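You operate a simulated robot arm through the tools that you are given. There is no shell and no other tool. Be economical: measure what you need, move in short steps, check, and stop when the job is done.

The job below is to be done with a simulated two-armed robot. You get a single attempt, and the scene is never put back.

Task
Put the purple thumb nut on the black iris. Stack the box that says "gels" from the top of the long bench on top of the box that says "bulbs". Put the yellow carton on the top of the long bench away on the high shelf of the camera table. Fetch the green cleaner bottle and stand it on top of the gold extension ring. Put the black lens hood on the top of the long bench away on the fourth shelf from the bottom of the oak bookcase. Take the purple extension ring and put it on the middle shelf of the cleaning table. Take the old brass lens on the top of the long bench and put it away on the lower shelf of the wall rack. Pick up the blue round brush with one hand, pass it to the other hand and put it on the top of the grey drawer counter. Put the red pouch on the low shelf of the camera table. Put the square tin from the middle shelf of the grey drawer counter on the teal mat on the grey drawer counter. Put one of the green cartons from the highest shelf of the cleaning table on top of the black plastic box. Push the right bit rack shut. Any order will do. Set down upright: yellow carton, green cleaner bottle, old brass lens, red pouch, green carton.
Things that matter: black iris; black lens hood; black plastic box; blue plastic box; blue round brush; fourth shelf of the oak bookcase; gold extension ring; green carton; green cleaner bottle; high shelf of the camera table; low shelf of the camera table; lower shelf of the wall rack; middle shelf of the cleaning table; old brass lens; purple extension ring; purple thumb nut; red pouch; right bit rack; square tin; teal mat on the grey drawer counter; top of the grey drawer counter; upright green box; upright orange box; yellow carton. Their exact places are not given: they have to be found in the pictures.

Only the result counts: the job must be done as asked and must still hold three seconds after the hand-in. Knocking over, shifting, dropping, spilling or breaking anything else fails it.

Robot
Two 7-joint arms with fingered hands on one trunk, on a base that drives. Base frame: it is fixed to the floor where the robot stands at the start and does not move with it; the origin is under the middle of the robot, x ahead of it, y to its left, z up; the surface under the hand at the start is at about z = 800. Units: mm, degrees, N and s.
The left shoulder is at the start at [60, 138, 847], the right one opposite. With the tool pointing down near the work surface each hand reaches from about 400 to 920 mm from the robot's upright axis, wherever it stands, measured 20 degrees to its own side. Places, roughly: black iris (5x5x3 cm) [700, -100, 800]; black lens hood (10x10x5 cm) [600, -200, 800]; black plastic box [-500, 2000, 250]; blue plastic box, upright green box, upright orang [750, -1250, 750]; blue round brush (4x4x12 cm) [600, -400, 900]; fourth shelf of the oak bookcase [800, 1000, 1200]; gold extension ring [500, 750, 750]; green carton [-2750, -1000, 1500]; green cleaner bottle [750, 250, 750]; high shelf of the camera table (15x94 cm) [-1820, -1020, 1260]; low shelf of the camera table [-1800, -800, 300]; lower shelf of the wall rack (80x20 cm) [-2100, 2320, 1220]; middle shelf of the cleaning table [-2900, -800, 500]; old brass lens (8x8x11 cm) [500, -300, 900]; purple extension ring [500, -250, 750]; purple thumb nut (3x3x3 cm) [700, -100, 800]; red pouch (10x10x11 cm) [-2000, -2600, 900]; right bit rack [-3700, 1500, 800]; square tin [-1500, -2750, 500]; teal mat on the grey drawer counter (29x13 cm) [-1320, -2620, 840]; top of the grey drawer counter [-1600, -2800, 800]; yellow carton (9x8x8 cm) [700, 500, 800]. Payload 4 kg a hand.
The tool frame of a hand sits at the grasp point between the pads (the TCP): z along the fingers, y along the line on which they close. The tips reach 36 mm beyond it. Largest opening 120 mm; the body of the gripper starts 42 mm behind the TCP. The gripper is a hand of 5 fingers: y runs from the thumb to the fingers, the wrist lies at [-15, -109, -200] in the tool frame.
Orientation is that of the tool frame in the base frame, as a unit quaternion [x, y, z, w]. With the fingers straight down and the wrist toward the robot, the tool's x, y and z point along [0, 1, 0], [1, 0, 0] and [0, 0, -1] of the base frame.

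Tools
- The arms move only by the tool apply_moves. It takes "left_plan", "right_plan" or both (then of equal length, played together; a hand with none holds still); each is text: rows parted by semicolons, each of 6 numbers parted by spaces: the shift along the base's x, y, z in mm, then the turn, a rotation vector about the base's x, y, z in degrees. In form: x y z ax ay az; .... A call has 1 to 10 rows; each row is the pose to reach, as a shift and turn from the pose commanded when the call began. A row lasts 0.2 s, in which the tool goes at most 50 mm and 8.6 degrees; a call with a longer step from one row to the next is refused whole. Where a pose cannot be reached the arm comes as near as it can. A force on the tool above 40 N (or 10 N above the force at the start of the call, whichever is more), or a blocked arm, ends the call early, and 0.2 s more pass. In this call time passes only in rows, and 0.2 s behind the last. The reply holds the time, the measured pose of the TCP, the force on the tool along the base axes, the opening and the grip force, in the units named above and with some noise, with the torque about the TCP (base axes, N m) and any sound that the robot's microphone picked up, and new pictures: "show" is both (left out), scene, wrist or none (wrist: the cameras of the hands that moved).
- Cameras (640 x 400 px; columns grow to the right, rows downward): "scene" is now at [53, -0.3, 1484]; the picture's right is [0.02, -1.00, 0.00], its down [-0.65, -0.01, -0.76] and it looks along [0.76, 0.01, -0.65] (base axes); focal length 262 px, centre (320, 200). "left" rides on the left gripper at [-69, -79, -131] in its tool frame; the picture's right is [-0.78, -0.29, 0.55], its down [0.55, -0.73, 0.40] and it looks along [0.29, 0.61, 0.74] (tool axes); focal length 222 px, centre (320, 200). "right" rides on the right gripper at [69, -79, -131] in its tool frame; the picture's right is [-0.78, 0.29, -0.55], its down [-0.55, -0.73, 0.40] and it looks along [-0.29, 0.61, 0.74] (tool axes); focal length 222 px, centre (320, 200).
- raise_lower(by): slides the trunk up (or, below 0, down) by that many mm; the arms and the scene camera ride with it, the base frame stays. It gives what a move gives, with no picture.
- steer(legs): drives the robot by 1 to 6 legs, each [ahead, left, turn to the left] in mm, mm and degrees, along the robot's own axes; the way and the turn of a leg run together, so that a leg with both is an arc; at most 1500 mm and 180 degrees a leg. The arms and the cameras ride along, it lands a little off, and it stops where it bumps. It gives what a move gives, and a new picture of the scene camera.
- curl_fingers(index, middle, ring, little, thumb_bend, thumb_turn, hand): sets how far each is bent, from 0 (flat) to 1 (curled in); at 0.3 the hand is open as for a grip, at 0.7 the pads meet at the TCP. One left out holds its place. A second passes; each finger stops where it meets its share of the squeeze, and holds until it gets a number again. It is the only way to open and close the hand. It gives what a move gives, with no picture; readings hold the bend of each and the force on index, middle, ring, little, thumb and palm. thumb_turn goes from beside the hand (0) to across from the fingers (1), as for a grip.
- head_to(pan, tilt): turns the head with the scene camera to pan (to the left, within 86 degrees either way) and tilt (down, from -29 to 69), counted from straight ahead of the robot. It gives what a move gives, and a new picture of the scene camera.
- locate(camera, pixels): for up to 12 pixels [column, row] of the newest picture of that camera ("zoom" is the newest enlarged one), the place [x, y, z] in the base frame of the surface seen there, good to about 3 mm. No time passes.
- close_up(camera, box): a new picture of the part [left, top, right, bottom] of that camera's present view, enlarged. No time passes.
- sign_off(): hands the job in; it is judged then, once.

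Go step by step. Measure first, check grasps and placings, and put right what went wrong. The budget is 378 turns and 360 pictures, counting those below and the enlarged ones. Unless the task says otherwise, let go and move clear before handing in.

The tools are called as name(argument=value, ...) on one line, values as JSON. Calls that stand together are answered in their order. apply_moves: Moves the arms, as the interface text tells. Its arguments: {"type":"object","properties":{"left_plan":{"type":"string"},"right_plan":{"type":"string"},"show":{"type":"string","enum":["both","scene","wrist","none"]}},"required":[]} The other tools are called the same way: raise_lower (by) slides the trunk up or down; curl_fingers (index, middle, ring, little, thumb_bend, thumb_turn, hand) moves the fingers one by one; steer (legs) drives the base; head_to (pan, tilt) turns the head that bears the scene camera; locate (camera, pixels) gives the place of the surface under pixels of a picture; close_up (camera, box) takes an enlarged picture of a part of a camera's view; sign_off () hands the job in.

At the start:

```text
t: 0.0
left_tool_pos: [500.2, 266.4, 1158.2]
left_tool_rot: [0.707, 0.707, 0.0, 0.0]
left_contact_force: [-0.2, 0.6, -0.5]
left_ft_torque: [0.0, 0.02, 0.0]
left_gripper_width: 119.7
left_gripper_force: 0.1
left_shape: jaw
left_bend: [0.3, 0.3, 0.3, 0.3, 0.3, 0.97]
left_finger forces: [0.1, 0.0, 0.0, 0.1, 0.0, 0.0]
right_tool_pos: [570.0, -238.9, 1056.7]
right_tool_rot: [0.707, 0.707, 0.0, 0.0]
right_contact_force: [0.5, -1.0, 0.3]
right_ft_torque: [0.01, 0.0, 0.0]
right_gripper_width: 119.4
right_gripper_force: 0.0
right_shape: jaw
right_bend: [0.3, 0.3, 0.3, 0.3, 0.3, 0.97]
right_finger forces: [0.1, 0.1, 0.0, 0.1, 0.1, 0.0]
trunk travel left (down, up): [-425.0, 165.0]
robot x, y, heading: [3.9, 1.4, 0.1]
head pan, tilt: [0.9, 40.8]
```

scene: 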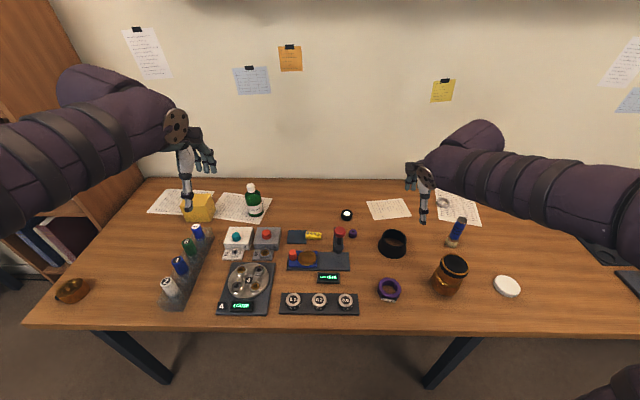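
right: 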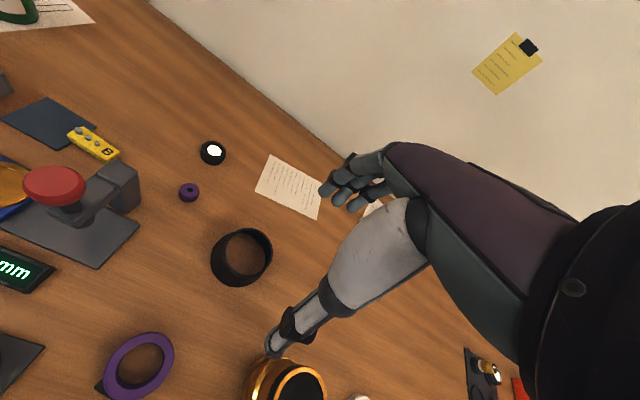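
left: 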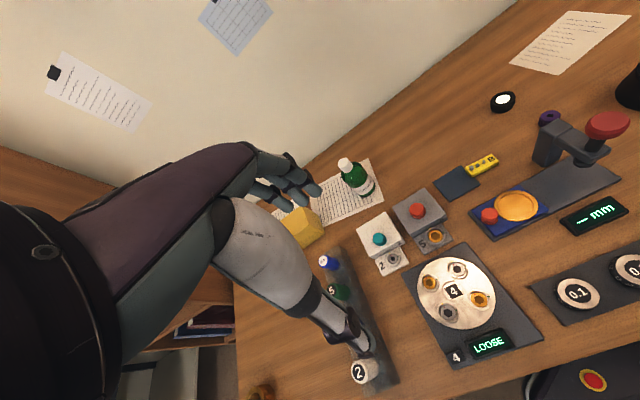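

The scene picture shows the thumb nut (352,234), iris (347,214), hood (393,243), ring (389,290), lens (450,275), brush (457,232), bottle (254,200), carton (200,208) and gold ring (72,290). I'll measure these first.

locate(camera="scene", pixels=[[352, 233], [347, 213], [393, 236], [388, 283], [452, 262], [459, 223], [451, 242], [251, 187], [200, 202], [72, 284], [507, 284], [430, 300]])

head_to(pan=-60, tilt=35)

```text
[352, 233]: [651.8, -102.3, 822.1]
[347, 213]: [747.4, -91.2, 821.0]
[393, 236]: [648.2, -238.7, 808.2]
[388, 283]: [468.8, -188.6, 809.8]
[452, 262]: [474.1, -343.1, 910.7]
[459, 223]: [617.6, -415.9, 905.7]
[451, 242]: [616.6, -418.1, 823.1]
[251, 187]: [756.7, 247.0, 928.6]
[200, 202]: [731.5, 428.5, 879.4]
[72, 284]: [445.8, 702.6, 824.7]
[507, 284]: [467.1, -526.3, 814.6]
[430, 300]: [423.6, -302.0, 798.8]
```

```text
t: 1.3
left_tool_pos: [499.0, 266.8, 1158.5]
left_tool_rot: [0.707, 0.707, -0.001, 0.0]
left_contact_force: [-0.6, 0.9, 0.1]
left_ft_torque: [0.01, 0.01, 0.02]
left_gripper_width: 119.5
left_gripper_force: 0.0
left_shape: jaw
left_bend: [0.3, 0.3, 0.3, 0.3, 0.3, 0.97]
left_finger forces: [0.0, 0.0, 0.1, 0.1, 0.0, 0.0]
right_tool_pos: [570.3, -240.0, 1056.6]
right_tool_rot: [0.707, 0.707, -0.001, 0.0]
right_contact_force: [-0.1, 0.7, -0.1]
right_ft_torque: [-0.02, 0.01, 0.02]
right_gripper_width: 119.8
right_gripper_force: 0.0
right_shape: jaw
right_bend: [0.3, 0.3, 0.3, 0.3, 0.3, 0.97]
right_finger forces: [0.1, 0.1, 0.0, 0.0, 0.0, 0.1]
trunk travel left (down, up): [-425.0, 165.0]
robot x, y, heading: [-0.9, 1.3, -0.3]
head pan, tilt: [-60.0, 35.0]
```

scene: 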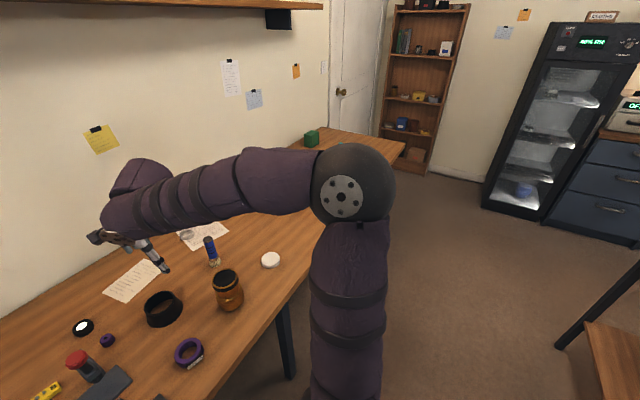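

The arm hides the boxes from here; I'll go back to the nut and iris first, with the head turned to them and a zoom.

head_to(pan=-10, tilt=42)

close_up(camera="scene", box=[250, 190, 410, 290])

```text
t: 2.5
left_tool_pos: [498.9, 267.6, 1158.7]
left_tool_rot: [0.707, 0.707, 0.0, -0.001]
left_contact_force: [0.8, -0.3, 0.0]
left_ft_torque: [0.01, -0.03, 0.0]
left_gripper_width: 119.8
left_gripper_force: 0.1
left_shape: jaw
left_bend: [0.3, 0.3, 0.3, 0.3, 0.3, 0.97]
left_finger forces: [0.0, 0.0, 0.1, 0.1, 0.0, 0.0]
right_tool_pos: [570.5, -240.0, 1056.1]
right_tool_rot: [0.707, 0.707, -0.001, 0.0]
right_contact_force: [0.6, -0.7, 0.9]
right_ft_torque: [0.02, 0.02, 0.02]
right_gripper_width: 119.6
right_gripper_force: 0.1
right_shape: jaw
right_bend: [0.3, 0.3, 0.3, 0.3, 0.3, 0.97]
right_finger forces: [0.1, 0.0, 0.1, 0.0, 0.0, 0.0]
trunk travel left (down, up): [-425.0, 165.0]
robot x, y, heading: [2.6, -1.8, -0.1]
head pan, tilt: [-10.0, 42.0]
```

scene: 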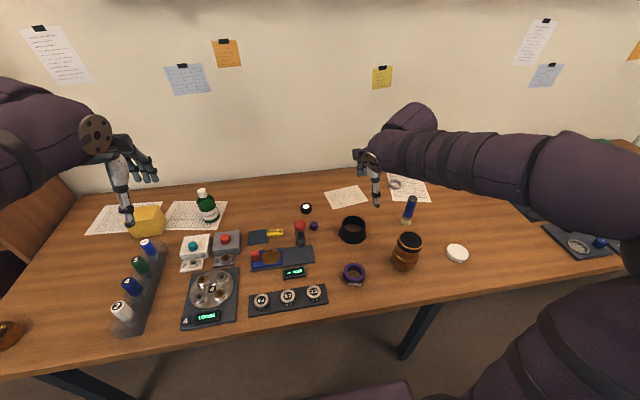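

```text
4.00 times, centred on (330, 240) of scene
```

zoom: 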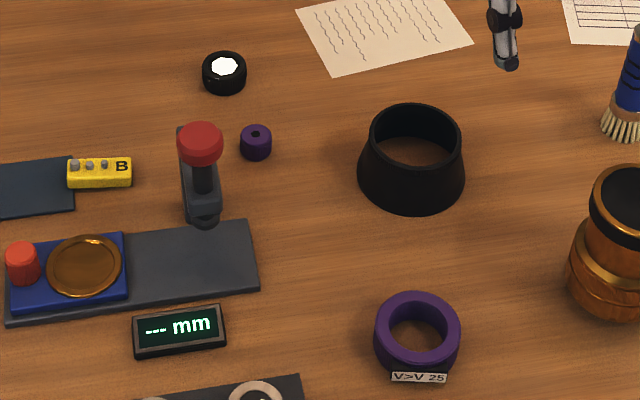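

locate(camera="zoom", pixels=[[266, 132], [256, 157], [242, 140], [271, 142], [223, 58], [207, 68], [243, 67], [224, 92], [204, 130], [210, 220], [370, 130], [460, 130]])

locate(camera="zoom", pixels=[[415, 105], [415, 152], [416, 295], [417, 345], [378, 325], [458, 325], [416, 320], [620, 200], [580, 260]])

```text
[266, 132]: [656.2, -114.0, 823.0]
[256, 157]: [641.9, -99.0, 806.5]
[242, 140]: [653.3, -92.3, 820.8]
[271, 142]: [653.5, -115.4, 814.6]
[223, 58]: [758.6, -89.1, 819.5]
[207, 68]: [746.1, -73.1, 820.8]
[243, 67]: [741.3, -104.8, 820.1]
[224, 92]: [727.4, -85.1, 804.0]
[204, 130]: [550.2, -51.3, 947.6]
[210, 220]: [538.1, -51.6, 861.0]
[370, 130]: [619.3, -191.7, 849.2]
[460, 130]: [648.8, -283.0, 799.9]
```

```text
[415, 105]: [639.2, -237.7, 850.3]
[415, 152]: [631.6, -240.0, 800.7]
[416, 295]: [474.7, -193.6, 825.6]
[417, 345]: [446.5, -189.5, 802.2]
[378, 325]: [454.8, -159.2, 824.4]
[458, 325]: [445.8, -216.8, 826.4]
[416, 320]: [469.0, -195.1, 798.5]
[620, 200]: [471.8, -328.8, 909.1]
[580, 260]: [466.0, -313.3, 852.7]
```

Table is at z 800; the nut centre is about (653,-103), top 823, and the iris centre about (744,-89), top 820. A tall red press stands at (550,-51) up to z 948, so I'll come in with the right hand yawed away from it.

apply_moves(right_plan="10 18 0 0 0 8; 20 36 0 0 0 16; 32 54 0 0 0 24; 44 72 0 0 0 32; 56 95 -30 0 0 40; 68 115 -60 0 0 48; 83 137 -90 0 0 55; 83 137 -130 0 0 55", show="both")

```text
t: 4.3
left_tool_pos: [498.6, 265.7, 1159.0]
left_tool_rot: [0.707, 0.708, 0.0, 0.0]
left_contact_force: [1.0, 0.5, 0.1]
left_ft_torque: [0.02, 0.02, 0.04]
left_gripper_width: 119.8
left_gripper_force: 0.0
left_shape: jaw
left_bend: [0.3, 0.3, 0.3, 0.3, 0.3, 0.97]
left_finger forces: [0.0, 0.1, 0.0, 0.0, 0.1, 0.1]
right_tool_pos: [649.6, -101.0, 927.7]
right_tool_rot: [0.3, 0.954, 0.001, 0.0]
right_contact_force: [0.1, -0.4, 0.4]
right_ft_torque: [0.03, 0.01, 0.0]
right_gripper_width: 119.8
right_gripper_force: 0.1
right_shape: jaw
right_bend: [0.3, 0.3, 0.3, 0.3, 0.3, 0.97]
right_finger forces: [0.0, 0.0, 0.0, 0.1, 0.1, 0.0]
trunk travel left (down, up): [-425.0, 165.0]
robot x, y, heading: [4.6, -0.3, -0.2]
head pan, tilt: [-10.0, 42.0]
```

scene: 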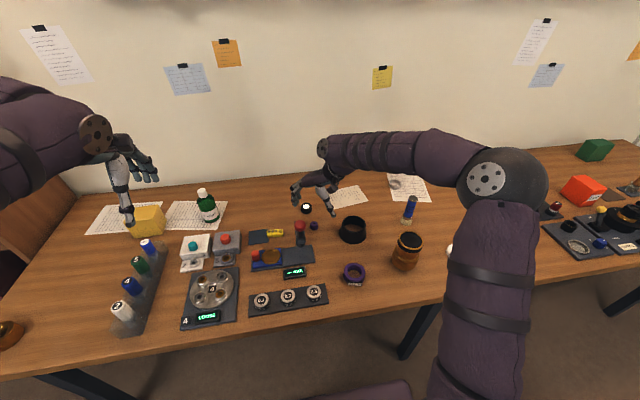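
right: 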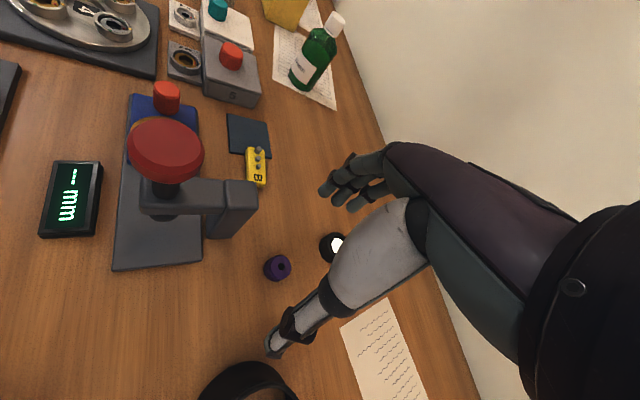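

Nut appears at (277,268) in the wrist picture, TCP projects to about (326,244); path is clear. I descend to z 845.

apply_moves(right_plan="3 -2 -40 0 0 0; 3 -2 -82 0 0 0", show="wrist")

```text
t: 4.9
left_tool_pos: [499.3, 267.5, 1158.2]
left_tool_rot: [0.707, 0.707, 0.0, 0.0]
left_contact_force: [0.4, 0.5, -0.2]
left_ft_torque: [0.01, -0.01, 0.02]
left_gripper_width: 119.4
left_gripper_force: 0.0
left_shape: jaw
left_bend: [0.3, 0.3, 0.3, 0.3, 0.3, 0.97]
left_finger forces: [0.0, 0.1, 0.1, 0.0, 0.0, 0.1]
right_tool_pos: [655.0, -106.6, 843.8]
right_tool_rot: [0.301, 0.954, 0.0, -0.001]
right_contact_force: [0.5, 0.8, -0.1]
right_ft_torque: [-0.02, 0.02, -0.02]
right_gripper_width: 119.6
right_gripper_force: 0.0
right_shape: jaw
right_bend: [0.3, 0.3, 0.3, 0.3, 0.3, 0.97]
right_finger forces: [0.1, 0.1, 0.1, 0.0, 0.1, 0.0]
trunk travel left (down, up): [-425.0, 165.0]
robot x, y, heading: [1.6, 2.1, 0.3]
head pan, tilt: [-10.0, 42.0]
```

right: 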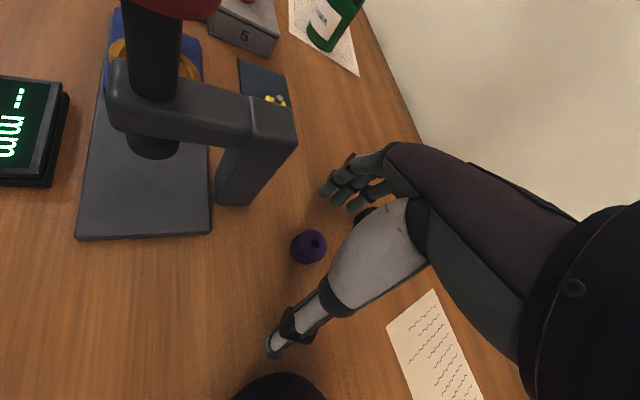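

Nut at (310,247) matches the expected spot below the TCP. I lower 6 mm more and close.

apply_moves(right_plan="-2 3 -6 0 0 0", show="none")

curl_fingers(hand="right", index=0.75, middle=0.75, ring=0.75, little=0.75, thumb_bend=0.75)

close_up(camera="right", box=[200, 120, 440, 360])

```text
t: 5.3
left_tool_pos: [499.3, 267.2, 1158.3]
left_tool_rot: [0.707, 0.707, 0.0, 0.0]
left_contact_force: [-0.4, -0.3, 1.2]
left_ft_torque: [0.0, 0.0, 0.03]
left_gripper_width: 119.8
left_gripper_force: 0.0
left_shape: jaw
left_bend: [0.3, 0.3, 0.3, 0.3, 0.3, 0.97]
left_finger forces: [0.1, 0.1, 0.0, 0.0, 0.0, 0.0]
right_tool_pos: [654.3, -101.9, 838.2]
right_tool_rot: [0.3, 0.954, 0.0, 0.0]
right_contact_force: [0.1, -0.5, -1.3]
right_ft_torque: [-0.04, 0.0, 0.0]
right_gripper_width: 119.7
right_gripper_force: 0.0
right_shape: jaw
right_bend: [0.3, 0.3, 0.3, 0.3, 0.3, 0.97]
right_finger forces: [0.0, 0.0, 0.0, 0.1, 0.1, 0.0]
trunk travel left (down, up): [-425.0, 165.0]
robot x, y, heading: [1.0, -3.4, 0.1]
head pan, tilt: [-10.0, 42.0]
```

```text
t: 6.3
left_tool_pos: [499.7, 267.7, 1157.9]
left_tool_rot: [0.707, 0.707, 0.0, 0.0]
left_contact_force: [0.9, 0.0, 0.7]
left_ft_torque: [-0.01, 0.02, 0.0]
left_gripper_width: 119.7
left_gripper_force: 0.0
left_shape: jaw
left_bend: [0.3, 0.3, 0.3, 0.3, 0.3, 0.97]
left_finger forces: [0.0, 0.0, 0.1, 0.0, 0.0, 0.0]
right_tool_pos: [653.3, -101.5, 838.7]
right_tool_rot: [0.301, 0.954, -0.001, 0.0]
right_contact_force: [0.2, 0.1, -0.6]
right_ft_torque: [-0.03, 0.03, -0.01]
right_gripper_width: 0.0
right_gripper_force: 0.0
right_shape: fingers
right_bend: [0.74, 0.75, 0.75, 0.75, 0.72, 0.95]
right_finger forces: [0.0, 0.1, 0.0, 0.0, 0.0, 0.0]
trunk travel left (down, up): [-425.0, 165.0]
robot x, y, heading: [1.6, 2.9, -0.4]
head pan, tilt: [-10.0, 42.0]
```

```text
1.67 times, centred on (320, 240) of right
```

zoom: 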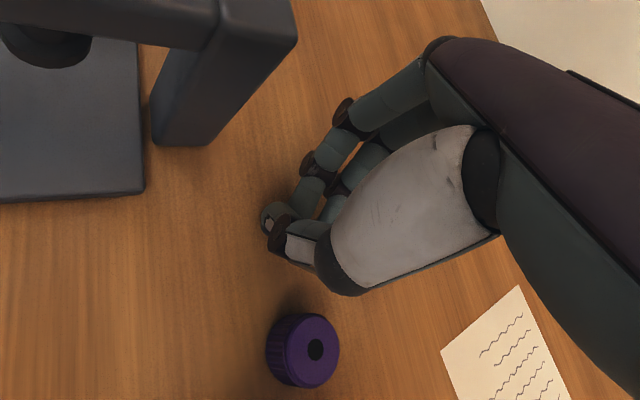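

The fingers closed above the nut, which was untouched at px (313,250). I'll half-open to 0.5 and lower around it.

curl_fingers(hand="right", index=0.5, middle=0.5, ring=0.5, little=0.5, thumb_bend=0.5, thumb_turn=1)

close_up(camera="right", box=[200, 120, 440, 360])

close_up(camera="scene", box=[260, 150, 380, 260])

```text
t: 7.3
left_tool_pos: [498.4, 267.4, 1160.4]
left_tool_rot: [0.707, 0.707, 0.0, 0.001]
left_contact_force: [-0.3, 0.0, 0.6]
left_ft_torque: [-0.01, 0.0, 0.02]
left_gripper_width: 119.7
left_gripper_force: 0.1
left_shape: jaw
left_bend: [0.3, 0.3, 0.3, 0.3, 0.3, 0.97]
left_finger forces: [0.0, 0.1, 0.0, 0.0, 0.0, 0.0]
right_tool_pos: [653.5, -102.8, 840.6]
right_tool_rot: [0.301, 0.954, 0.0, 0.002]
right_contact_force: [-0.1, -2.5, 14.1]
right_ft_torque: [0.39, -0.18, -0.03]
right_gripper_width: 55.1
right_gripper_force: 7.1
right_shape: fingers
right_bend: [0.52, 0.51, 0.5, 0.5, 0.5, 1.0]
right_finger forces: [10.8, 3.5, 0.1, 0.0, 0.0, 0.1]
trunk travel left (down, up): [-425.0, 165.0]
robot x, y, heading: [-0.4, 0.9, -0.0]
head pan, tilt: [-10.0, 42.0]
```

```text
1.67 times, centred on (320, 240) of right
```

zoom: 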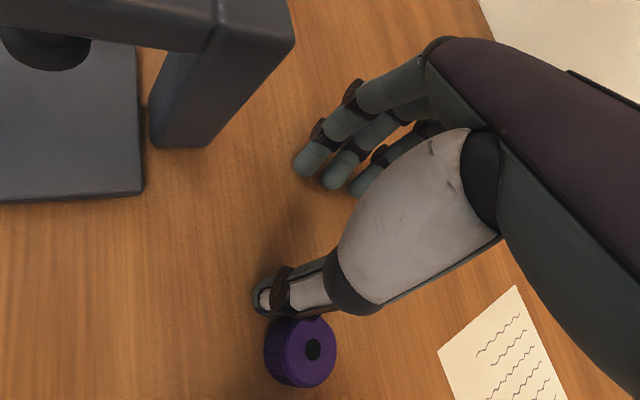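

```text
3.64 times, centred on (320, 205) of scene
```

zoom: 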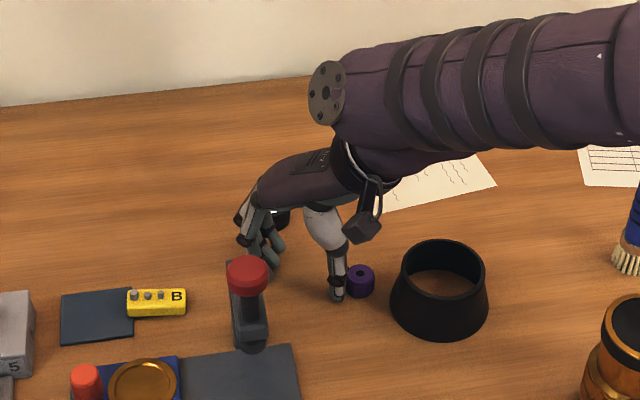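

Force on index (10.8 N) shows its tip touches the table at TCP z 840, and the nut lies outside the thumb. I lift, shift back along the tool's y and look.

apply_moves(right_plan="0 0 30 0 0 0; -8 -27 30 0 0 0; -8 -27 10 0 0 0", show="none")

close_up(camera="right", box=[200, 120, 440, 360])

close_up(camera="scene", box=[280, 180, 360, 240])

```text
t: 8.1
left_tool_pos: [500.4, 267.9, 1159.8]
left_tool_rot: [0.707, 0.707, 0.0, 0.0]
left_contact_force: [-0.6, -0.4, 0.6]
left_ft_torque: [-0.03, 0.01, -0.02]
left_gripper_width: 119.8
left_gripper_force: 0.0
left_shape: jaw
left_bend: [0.3, 0.3, 0.3, 0.3, 0.3, 0.97]
left_finger forces: [0.0, 0.1, 0.0, 0.1, 0.0, 0.0]
right_tool_pos: [645.5, -127.3, 847.8]
right_tool_rot: [0.301, 0.954, 0.0, -0.001]
right_contact_force: [-0.1, 0.1, 0.2]
right_ft_torque: [-0.01, 0.02, -0.04]
right_gripper_width: 59.9
right_gripper_force: 0.1
right_shape: fingers
right_bend: [0.5, 0.5, 0.5, 0.5, 0.5, 1.0]
right_finger forces: [0.1, 0.0, 0.0, 0.1, 0.1, 0.1]
trunk travel left (down, up): [-425.0, 165.0]
robot x, y, heading: [-2.8, 3.8, -0.0]
head pan, tilt: [-10.0, 42.0]
```

```text
1.67 times, centred on (320, 240) of right
```

zoom: 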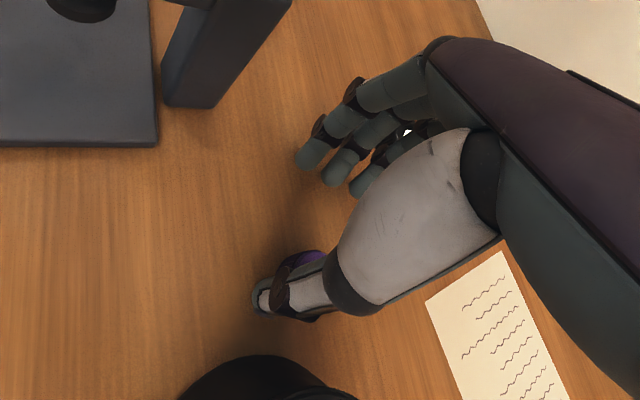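

```text
6.67 times, centred on (320, 210) of scene
```

zoom: 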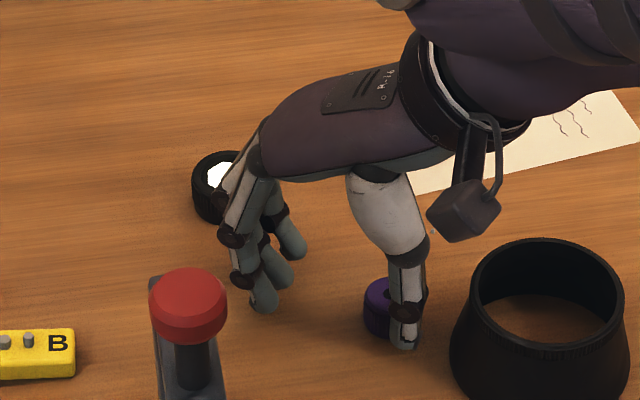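

locate(camera="zoom", pixels=[[403, 338], [265, 305], [285, 280], [296, 250], [372, 310]])

```text
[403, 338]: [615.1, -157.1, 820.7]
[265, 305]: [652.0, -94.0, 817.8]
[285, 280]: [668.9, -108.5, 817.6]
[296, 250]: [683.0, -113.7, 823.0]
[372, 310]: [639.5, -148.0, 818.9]
```

Locate shows thumb tip (615,-157), finger tips around (652..683,-94..-114), and the nut has been pushed to about (637,-157) near the hood. I lift and turn back to yaw ~15 so that the thumb clears the hood, then re-view.

apply_moves(right_plan="0 0 40 0 0 0; 0 -5 70 0 0 -8; -4 -12 70 0 0 -16; -8 -20 70 0 0 -24; -8 -29 70 0 0 -32; -8 -29 70 0 0 -40", show="wrist")

close_up(camera="scene", box=[280, 180, 360, 240])

```text
t: 9.5
left_tool_pos: [498.7, 268.2, 1158.3]
left_tool_rot: [0.707, 0.707, 0.0, 0.0]
left_contact_force: [0.1, 0.0, 0.3]
left_ft_torque: [-0.01, -0.03, 0.0]
left_gripper_width: 119.6
left_gripper_force: 0.0
left_shape: jaw
left_bend: [0.3, 0.3, 0.3, 0.3, 0.3, 0.97]
left_finger forces: [0.0, 0.0, 0.0, 0.1, 0.0, 0.1]
right_tool_pos: [639.4, -157.3, 919.1]
right_tool_rot: [0.609, 0.793, 0.0, 0.0]
right_contact_force: [-0.7, -0.3, 0.2]
right_ft_torque: [0.04, -0.01, 0.03]
right_gripper_width: 59.9
right_gripper_force: 0.1
right_shape: fingers
right_bend: [0.5, 0.5, 0.5, 0.5, 0.5, 1.0]
right_finger forces: [0.0, 0.0, 0.1, 0.0, 0.1, 0.1]
trunk travel left (down, up): [-425.0, 165.0]
robot x, y, heading: [-2.3, -2.1, 0.1]
head pan, tilt: [-10.0, 42.0]
```

right: 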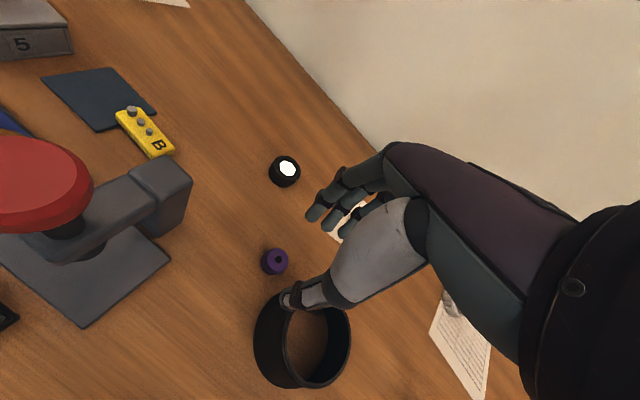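

```text
6.67 times, centred on (320, 210) of scene
```

zoom: 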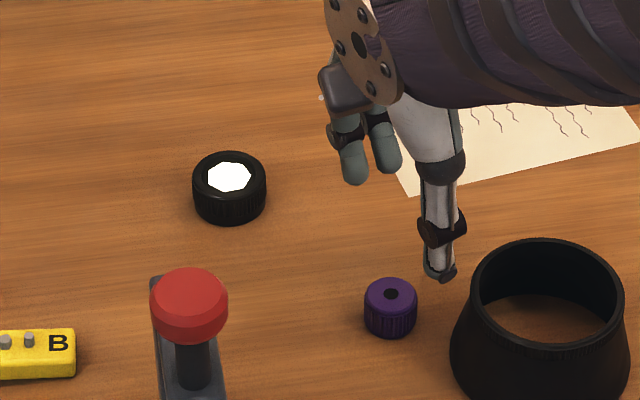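

locate(camera="zoom", pixels=[[391, 292], [391, 281], [368, 300], [415, 300], [390, 325], [229, 176], [229, 153], [229, 200], [440, 270], [353, 170], [548, 250], [470, 300]])

locate(camera="right", pixels=[[276, 257], [276, 270], [287, 168], [288, 300], [315, 213], [332, 222]])

```text
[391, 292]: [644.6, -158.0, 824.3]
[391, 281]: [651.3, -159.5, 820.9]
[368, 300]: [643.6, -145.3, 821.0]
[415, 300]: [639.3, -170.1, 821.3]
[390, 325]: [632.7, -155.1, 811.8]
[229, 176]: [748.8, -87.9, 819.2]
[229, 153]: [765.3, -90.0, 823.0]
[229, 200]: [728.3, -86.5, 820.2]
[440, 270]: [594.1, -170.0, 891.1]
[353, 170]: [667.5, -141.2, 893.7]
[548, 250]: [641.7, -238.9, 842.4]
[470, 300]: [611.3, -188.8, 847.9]
```

```text
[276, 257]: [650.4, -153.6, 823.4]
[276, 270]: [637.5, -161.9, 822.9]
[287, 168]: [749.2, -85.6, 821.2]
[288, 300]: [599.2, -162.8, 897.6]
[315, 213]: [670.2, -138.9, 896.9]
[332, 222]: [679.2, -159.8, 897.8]
```

Nut centre is (644,-158), thumb and fingers straddle it. I lower to z 841, half-close further, and check.

apply_moves(right_plan="8 -1 -40 0 0 0; 8 -1 -77 0 0 0", show="none")

curl_fingers(hand="right", index=0.58, middle=0.58, ring=0.5, little=0.5, thumb_bend=0.58)

close_up(camera="right", box=[220, 150, 400, 330])

close_up(camera="scene", box=[280, 180, 360, 240])

```text
t: 10.1
left_tool_pos: [498.8, 267.7, 1156.6]
left_tool_rot: [0.707, 0.707, 0.0, 0.0]
left_contact_force: [-0.3, -0.2, -0.7]
left_ft_torque: [-0.01, 0.01, 0.01]
left_gripper_width: 119.6
left_gripper_force: 0.1
left_shape: jaw
left_bend: [0.3, 0.3, 0.3, 0.3, 0.3, 0.97]
left_finger forces: [0.0, 0.0, 0.1, 0.1, 0.0, 0.0]
right_tool_pos: [647.8, -155.9, 840.5]
right_tool_rot: [0.61, 0.792, 0.0, 0.0]
right_contact_force: [-0.3, 0.1, 2.7]
right_ft_torque: [0.01, -0.09, -0.01]
right_gripper_width: 59.0
right_gripper_force: 1.0
right_shape: fingers
right_bend: [0.5, 0.5, 0.5, 0.5, 0.5, 1.0]
right_finger forces: [1.7, 0.8, 0.0, 0.1, 0.1, 0.0]
trunk travel left (down, up): [-425.0, 165.0]
robot x, y, heading: [-1.2, 0.7, -0.2]
head pan, tilt: [-10.0, 42.0]
```

```text
t: 11.1
left_tool_pos: [499.0, 267.5, 1158.8]
left_tool_rot: [0.708, 0.707, 0.0, 0.0]
left_contact_force: [0.2, -0.4, -0.1]
left_ft_torque: [0.02, -0.04, -0.03]
left_gripper_width: 119.8
left_gripper_force: 0.1
left_shape: jaw
left_bend: [0.3, 0.3, 0.3, 0.3, 0.3, 0.97]
left_finger forces: [0.0, 0.0, 0.0, 0.0, 0.0, 0.0]
right_tool_pos: [648.4, -156.1, 839.6]
right_tool_rot: [0.609, 0.793, 0.0, 0.0]
right_contact_force: [1.1, -0.4, 2.5]
right_ft_torque: [0.06, -0.08, -0.03]
right_gripper_width: 40.0
right_gripper_force: 1.0
right_shape: fingers
right_bend: [0.56, 0.57, 0.5, 0.5, 0.57, 1.0]
right_finger forces: [2.1, 0.0, 0.1, 0.0, 0.0, 0.0]
trunk travel left (down, up): [-425.0, 165.0]
robot x, y, heading: [-0.6, 0.3, -0.1]
head pan, tilt: [-10.0, 42.0]
```

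```text
2.22 times, centred on (310, 240) of right
```

zoom: 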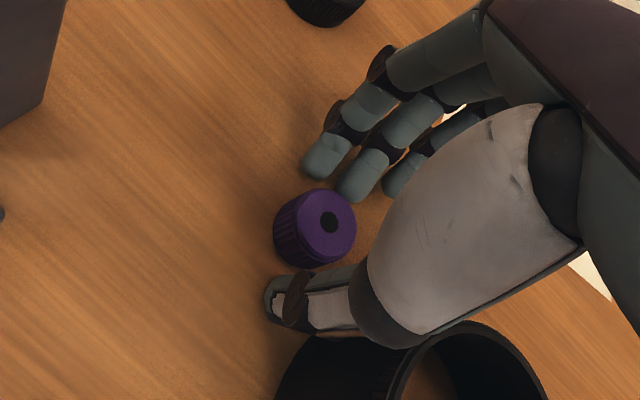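

```text
6.67 times, centred on (320, 210) of scene
```

zoom: 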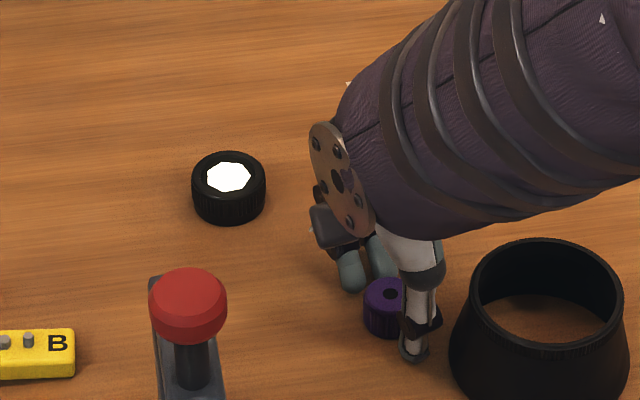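

The nut sits between thumb and index, slightly to the +y side of the thumb. I shift 5 mm and close.

apply_moves(right_plan="-2 6 0 0 0 0", show="none")

curl_fingers(hand="right", index=0.68, middle=0.68, thumb_bend=0.68)

close_up(camera="right", box=[220, 150, 400, 330])

```text
t: 11.5
left_tool_pos: [497.8, 267.7, 1157.5]
left_tool_rot: [0.707, 0.707, 0.0, 0.0]
left_contact_force: [-0.1, -0.1, 0.1]
left_ft_torque: [0.0, -0.01, -0.01]
left_gripper_width: 119.8
left_gripper_force: 0.0
left_shape: jaw
left_bend: [0.3, 0.3, 0.3, 0.3, 0.3, 0.97]
left_finger forces: [0.0, 0.1, 0.0, 0.0, 0.0, 0.0]
right_tool_pos: [645.6, -149.9, 840.9]
right_tool_rot: [0.608, 0.794, -0.001, 0.0]
right_contact_force: [0.3, 0.5, 0.3]
right_ft_torque: [0.01, 0.02, 0.02]
right_gripper_width: 39.1
right_gripper_force: 0.4
right_shape: fingers
right_bend: [0.57, 0.57, 0.5, 0.5, 0.57, 1.0]
right_finger forces: [0.5, 0.0, 0.0, 0.0, 0.0, 0.1]
trunk travel left (down, up): [-425.0, 165.0]
robot x, y, heading: [-1.9, -0.2, -0.2]
head pan, tilt: [-10.0, 42.0]
```

```text
t: 12.5
left_tool_pos: [498.4, 266.8, 1158.8]
left_tool_rot: [0.707, 0.707, 0.0, 0.0]
left_contact_force: [0.8, 0.1, 0.3]
left_ft_torque: [0.03, -0.05, 0.04]
left_gripper_width: 120.0
left_gripper_force: 0.0
left_shape: jaw
left_bend: [0.3, 0.3, 0.3, 0.3, 0.3, 0.97]
left_finger forces: [0.0, 0.0, 0.1, 0.1, 0.0, 0.0]
right_tool_pos: [645.2, -151.1, 840.9]
right_tool_rot: [0.609, 0.793, 0.0, 0.0]
right_contact_force: [0.7, 0.5, 0.5]
right_ft_torque: [0.01, 0.02, 0.0]
right_gripper_width: 18.3
right_gripper_force: 6.3
right_shape: fingers
right_bend: [0.66, 0.64, 0.5, 0.5, 0.64, 1.0]
right_finger forces: [1.8, 4.2, 0.0, 0.1, 6.2, 0.0]
trunk travel left (down, up): [-425.0, 165.0]
robot x, y, heading: [-1.3, 3.7, -0.3]
head pan, tilt: [-10.0, 42.0]
```

```text
2.22 times, centred on (310, 240) of right
```

zoom: 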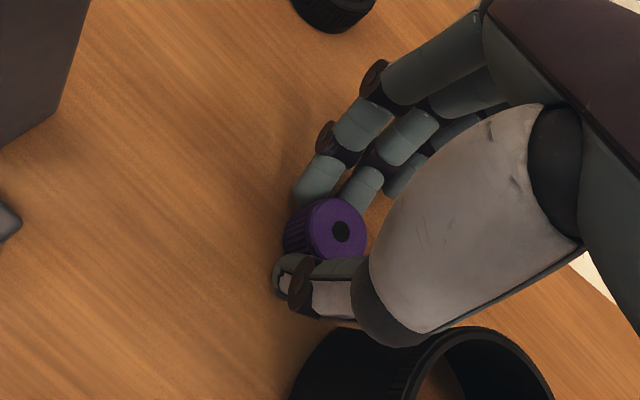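

The nut is gripped (thumb 6.2 N, middle 4.2, index 1.8). Lift and check where it sits.

apply_moves(right_plan="0 0 30 0 0 0; 0 0 60 0 0 0", show="none")

close_up(camera="right", box=[220, 150, 400, 330])

close_up(camera="scene", box=[280, 160, 360, 220])

```text
t: 13.1
left_tool_pos: [498.2, 266.6, 1157.9]
left_tool_rot: [0.708, 0.706, 0.0, 0.0]
left_contact_force: [-1.1, -0.6, 0.3]
left_ft_torque: [0.0, -0.02, -0.02]
left_gripper_width: 120.0
left_gripper_force: 0.1
left_shape: jaw
left_bend: [0.3, 0.3, 0.3, 0.3, 0.3, 0.97]
left_finger forces: [0.1, 0.0, 0.0, 0.0, 0.0, 0.0]
right_tool_pos: [644.0, -152.3, 901.8]
right_tool_rot: [0.609, 0.793, 0.001, 0.0]
right_contact_force: [-0.4, -0.2, -0.7]
right_ft_torque: [-0.02, -0.02, 0.01]
right_gripper_width: 18.3
right_gripper_force: 5.8
right_shape: fingers
right_bend: [0.66, 0.65, 0.5, 0.5, 0.64, 1.0]
right_finger forces: [1.8, 4.3, 0.0, 0.0, 6.0, 0.1]
trunk travel left (down, up): [-425.0, 165.0]
robot x, y, heading: [1.4, 2.2, 0.0]
head pan, tilt: [-10.0, 42.0]
```

```text
2.22 times, centred on (310, 240) of right
```

zoom: 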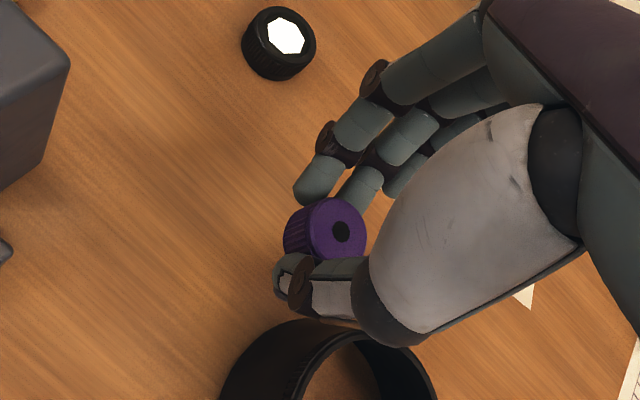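

```text
6.67 times, centred on (320, 190) of scene
```

zoom: 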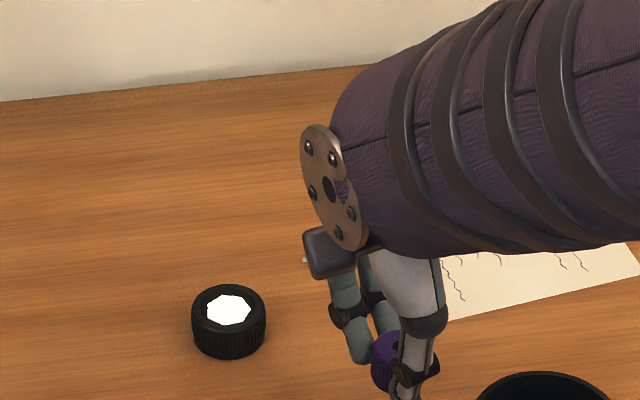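

close_up(camera="right", box=[260, 200, 380, 290])

locate(camera="zoom", pixels=[[310, 160], [365, 220], [330, 250], [380, 180]])

```text
4.44 times, centred on (320, 245) of right
```

zoom: 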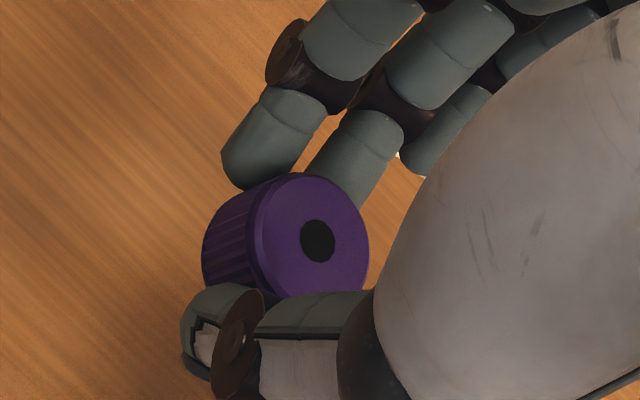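

```text
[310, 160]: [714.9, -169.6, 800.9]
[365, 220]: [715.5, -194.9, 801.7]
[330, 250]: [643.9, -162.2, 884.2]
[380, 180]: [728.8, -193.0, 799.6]
```

locate(camera="zoom", pixels=[[290, 195], [285, 270], [350, 220], [340, 270], [325, 195], [216, 250], [230, 215]])

```text
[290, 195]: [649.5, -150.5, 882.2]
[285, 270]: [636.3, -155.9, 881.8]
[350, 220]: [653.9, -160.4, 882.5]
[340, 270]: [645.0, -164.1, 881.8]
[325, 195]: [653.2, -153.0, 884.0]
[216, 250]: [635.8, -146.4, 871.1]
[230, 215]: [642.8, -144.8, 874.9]
```

Nut top is level at z 883 and its centre about (645,-157.5). I carry it over the iris (748,-88) and lower it in steps.

apply_moves(right_plan="35 24 0 0 0 0; 70 47 0 0 0 0; 103 69 0 0 0 0; 103 69 -15 0 0 0; 103 69 -27 0 0 0", show="none")

close_up(camera="right", box=[260, 200, 380, 290])

locate(camera="zoom", pixels=[[290, 195], [285, 270], [350, 220], [340, 270], [325, 195], [216, 250]])

```text
t: 14.3
left_tool_pos: [500.6, 268.2, 1157.7]
left_tool_rot: [0.708, 0.707, 0.0, 0.0]
left_contact_force: [0.1, -0.4, 0.1]
left_ft_torque: [-0.02, 0.01, 0.01]
left_gripper_width: 120.0
left_gripper_force: 0.0
left_shape: jaw
left_bend: [0.3, 0.3, 0.3, 0.3, 0.3, 0.97]
left_finger forces: [0.0, 0.0, 0.0, 0.0, 0.0, 0.0]
right_tool_pos: [748.0, -83.1, 873.1]
right_tool_rot: [0.609, 0.793, -0.001, -0.001]
right_contact_force: [-0.1, 0.0, -0.8]
right_ft_torque: [0.01, 0.02, -0.01]
right_gripper_width: 18.7
right_gripper_force: 6.3
right_shape: fingers
right_bend: [0.66, 0.65, 0.5, 0.5, 0.64, 1.0]
right_finger forces: [1.8, 4.2, 0.0, 0.0, 6.2, 0.0]
trunk travel left (down, up): [-425.0, 165.0]
robot x, y, heading: [2.2, -2.9, -0.2]
head pan, tilt: [-10.0, 42.0]
```

```text
4.44 times, centred on (320, 245) of right
```

zoom: 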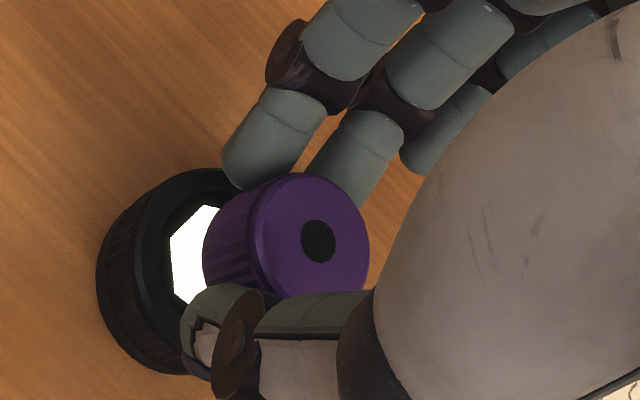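

```text
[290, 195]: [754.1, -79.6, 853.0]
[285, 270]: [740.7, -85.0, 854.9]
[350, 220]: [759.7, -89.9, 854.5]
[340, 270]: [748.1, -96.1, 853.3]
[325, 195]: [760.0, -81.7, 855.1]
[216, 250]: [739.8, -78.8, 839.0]
```

Nut centre is now (750,-87), bottom about 831; iris top 821. Lower 9 mm and release gently.

apply_moves(right_plan="-2 -1 -5 0 0 0; -2 -1 -9 0 0 0", show="none")

close_up(camera="right", box=[260, 200, 380, 290])

```text
t: 14.9
left_tool_pos: [500.9, 266.8, 1158.6]
left_tool_rot: [0.707, 0.707, -0.001, 0.0]
left_contact_force: [0.1, -0.6, 0.5]
left_ft_torque: [-0.02, -0.02, -0.02]
left_gripper_width: 119.7
left_gripper_force: 0.1
left_shape: jaw
left_bend: [0.3, 0.3, 0.3, 0.3, 0.3, 0.97]
left_finger forces: [0.0, 0.1, 0.0, 0.1, 0.0, 0.1]
right_tool_pos: [745.7, -84.1, 864.8]
right_tool_rot: [0.609, 0.793, 0.0, -0.001]
right_contact_force: [-0.1, -0.5, -0.1]
right_ft_torque: [0.02, 0.0, -0.03]
right_gripper_width: 18.7
right_gripper_force: 6.7
right_shape: fingers
right_bend: [0.66, 0.65, 0.5, 0.5, 0.64, 1.0]
right_finger forces: [1.9, 4.3, 0.0, 0.0, 6.1, 0.0]
trunk travel left (down, up): [-425.0, 165.0]
robot x, y, heading: [-2.9, -1.0, -0.2]
head pan, tilt: [-10.0, 42.0]
```

```text
4.44 times, centred on (320, 245) of right
```

zoom: 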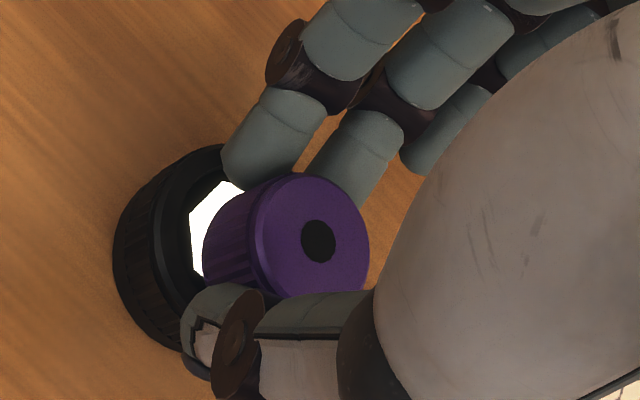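

locate(camera="zoom", pixels=[[215, 160], [160, 210], [165, 290], [190, 330], [213, 215], [290, 195], [285, 270], [350, 220], [340, 270], [212, 250]])

```text
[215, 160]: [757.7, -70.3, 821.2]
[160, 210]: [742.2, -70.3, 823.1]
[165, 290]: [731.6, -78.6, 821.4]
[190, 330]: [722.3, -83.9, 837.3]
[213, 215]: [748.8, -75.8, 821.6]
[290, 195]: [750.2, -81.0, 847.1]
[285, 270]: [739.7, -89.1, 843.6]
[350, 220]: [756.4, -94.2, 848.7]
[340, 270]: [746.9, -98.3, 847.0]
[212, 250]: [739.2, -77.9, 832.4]
```

Nut (748,-90) vs iris (747,-87): shift 3 mm, lower 2 mm, release.

apply_moves(right_plan="-1 3 0 0 0 0; -1 3 -3 0 0 0", show="none")

curl_fingers(hand="right", index=0.58, middle=0.58, thumb_bend=0.58)

close_up(camera="right", box=[260, 200, 380, 290])

```text
t: 15.5
left_tool_pos: [499.2, 267.2, 1158.3]
left_tool_rot: [0.707, 0.707, -0.001, 0.0]
left_contact_force: [0.4, 0.0, -0.4]
left_ft_torque: [-0.01, -0.01, -0.02]
left_gripper_width: 119.7
left_gripper_force: 0.1
left_shape: jaw
left_bend: [0.3, 0.3, 0.3, 0.3, 0.3, 0.97]
left_finger forces: [0.1, 0.1, 0.0, 0.0, 0.0, 0.0]
right_tool_pos: [744.9, -82.2, 862.9]
right_tool_rot: [0.608, 0.794, -0.001, 0.0]
right_contact_force: [-1.1, -1.0, 1.3]
right_ft_torque: [0.04, -0.04, 0.02]
right_gripper_width: 18.5
right_gripper_force: 6.0
right_shape: fingers
right_bend: [0.66, 0.65, 0.5, 0.5, 0.64, 1.0]
right_finger forces: [1.7, 4.4, 0.1, 0.0, 6.3, 0.0]
trunk travel left (down, up): [-425.0, 165.0]
robot x, y, heading: [-1.4, 0.7, 0.2]
head pan, tilt: [-10.0, 42.0]
```

```text
t: 16.5
left_tool_pos: [499.1, 267.5, 1158.7]
left_tool_rot: [0.707, 0.707, 0.0, 0.0]
left_contact_force: [-0.2, 0.6, 1.1]
left_ft_torque: [-0.04, -0.01, -0.03]
left_gripper_width: 119.7
left_gripper_force: 0.0
left_shape: jaw
left_bend: [0.3, 0.3, 0.3, 0.3, 0.3, 0.97]
left_finger forces: [0.0, 0.0, 0.0, 0.0, 0.0, 0.0]
right_tool_pos: [745.0, -82.6, 862.6]
right_tool_rot: [0.609, 0.793, 0.0, 0.001]
right_contact_force: [-0.3, 0.5, 0.7]
right_ft_torque: [0.0, 0.0, -0.01]
right_gripper_width: 38.0
right_gripper_force: 0.0
right_shape: fingers
right_bend: [0.57, 0.57, 0.5, 0.5, 0.57, 1.0]
right_finger forces: [0.0, 0.0, 0.0, 0.0, 0.0, 0.0]
trunk travel left (down, up): [-425.0, 165.0]
robot x, y, heading: [1.3, 2.9, -0.0]
head pan, tilt: [-10.0, 42.0]
```

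```text
4.44 times, centred on (320, 245) of right
```

zoom: 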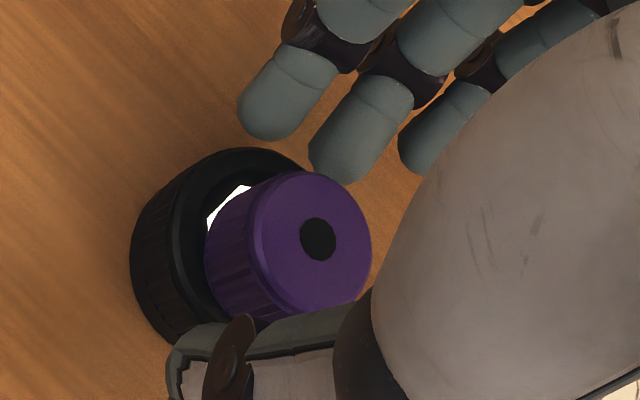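

The nut is free and sits on the iris. I raise the hand and open it.

apply_moves(right_plan="0 0 40 0 0 0; 0 0 90 0 0 0; 0 0 140 0 0 0; -40 -30 180 0 0 -8; -80 -50 200 0 0 -15", show="none")

curl_fingers(hand="right", index=0.3, middle=0.3, ring=0.3, little=0.3, thumb_bend=0.3)

close_up(camera="scene", box=[250, 150, 490, 300])

```text
refused: row 4 steps farther than a row can; nothing moved
```

```text
t: 17.5
left_tool_pos: [499.6, 267.4, 1159.5]
left_tool_rot: [0.707, 0.707, -0.001, 0.0]
left_contact_force: [0.7, -0.1, 0.1]
left_ft_torque: [0.0, 0.0, 0.02]
left_gripper_width: 119.8
left_gripper_force: 0.1
left_shape: jaw
left_bend: [0.3, 0.3, 0.3, 0.3, 0.3, 0.97]
left_finger forces: [0.0, 0.0, 0.0, 0.0, 0.1, 0.1]
right_tool_pos: [746.0, -82.0, 862.7]
right_tool_rot: [0.609, 0.793, -0.001, 0.0]
right_contact_force: [-0.2, 0.4, 0.2]
right_ft_torque: [0.02, 0.03, -0.01]
right_gripper_width: 118.8
right_gripper_force: 0.0
right_shape: fingers
right_bend: [0.3, 0.3, 0.3, 0.3, 0.3, 0.97]
right_finger forces: [0.0, 0.0, 0.1, 0.1, 0.0, 0.0]
trunk travel left (down, up): [-425.0, 165.0]
robot x, y, heading: [3.4, -1.4, 0.3]
head pan, tilt: [-10.0, 42.0]
```

```text
2.67 times, centred on (370, 225) of scene
```

zoom: 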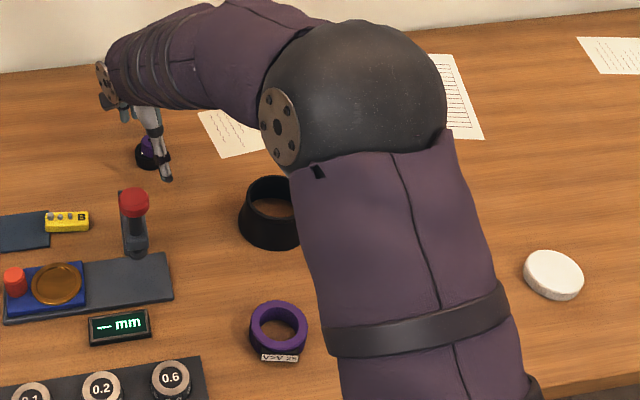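

The move was refused (step too long) but opening did no harm. Raise now.

apply_moves(right_plan="0 0 40 0 0 0; 0 0 85 0 0 0; 0 0 130 0 0 0; -30 -10 160 0 0 0; -60 -30 190 0 0 -8; -90 -60 205 0 0 -15", show="scene")

close_up(camera="right", box=[0, 0, 640, 400])

```text
t: 18.9
left_tool_pos: [499.0, 267.4, 1158.8]
left_tool_rot: [0.707, 0.707, 0.0, 0.001]
left_contact_force: [-0.3, -0.9, 0.6]
left_ft_torque: [-0.01, -0.05, -0.03]
left_gripper_width: 119.6
left_gripper_force: 0.1
left_shape: jaw
left_bend: [0.3, 0.3, 0.3, 0.3, 0.3, 0.97]
left_finger forces: [0.0, 0.0, 0.0, 0.1, 0.0, 0.0]
right_tool_pos: [654.6, -143.1, 1066.4]
right_tool_rot: [0.708, 0.706, 0.0, -0.001]
right_contact_force: [-0.2, 0.5, 0.2]
right_ft_torque: [-0.01, -0.01, 0.02]
right_gripper_width: 119.0
right_gripper_force: 0.0
right_shape: fingers
right_bend: [0.3, 0.3, 0.3, 0.3, 0.3, 0.97]
right_finger forces: [0.0, 0.0, 0.0, 0.0, 0.0, 0.0]
trunk travel left (down, up): [-425.0, 165.0]
robot x, y, heading: [-1.5, 1.3, 0.1]
head pan, tilt: [-10.0, 42.0]
```

scene: 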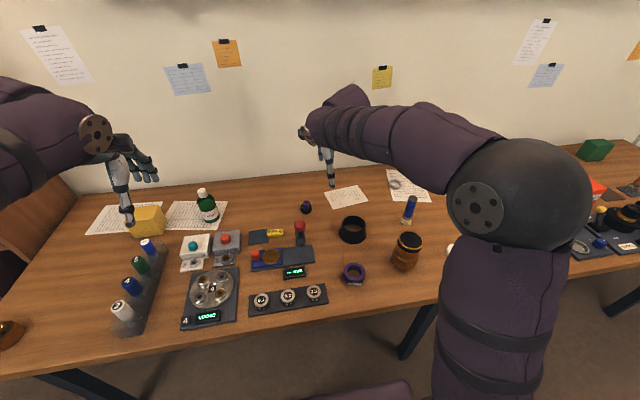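

```text
1.00 times, centred on (320, 200) of right (not enlarged: the box is as wide or as high as the picture)
```

zoom: 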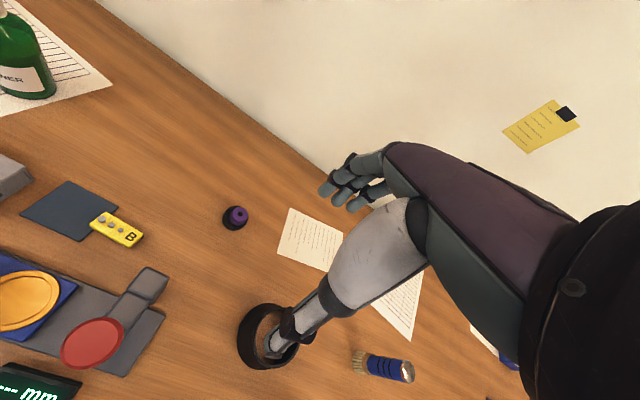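

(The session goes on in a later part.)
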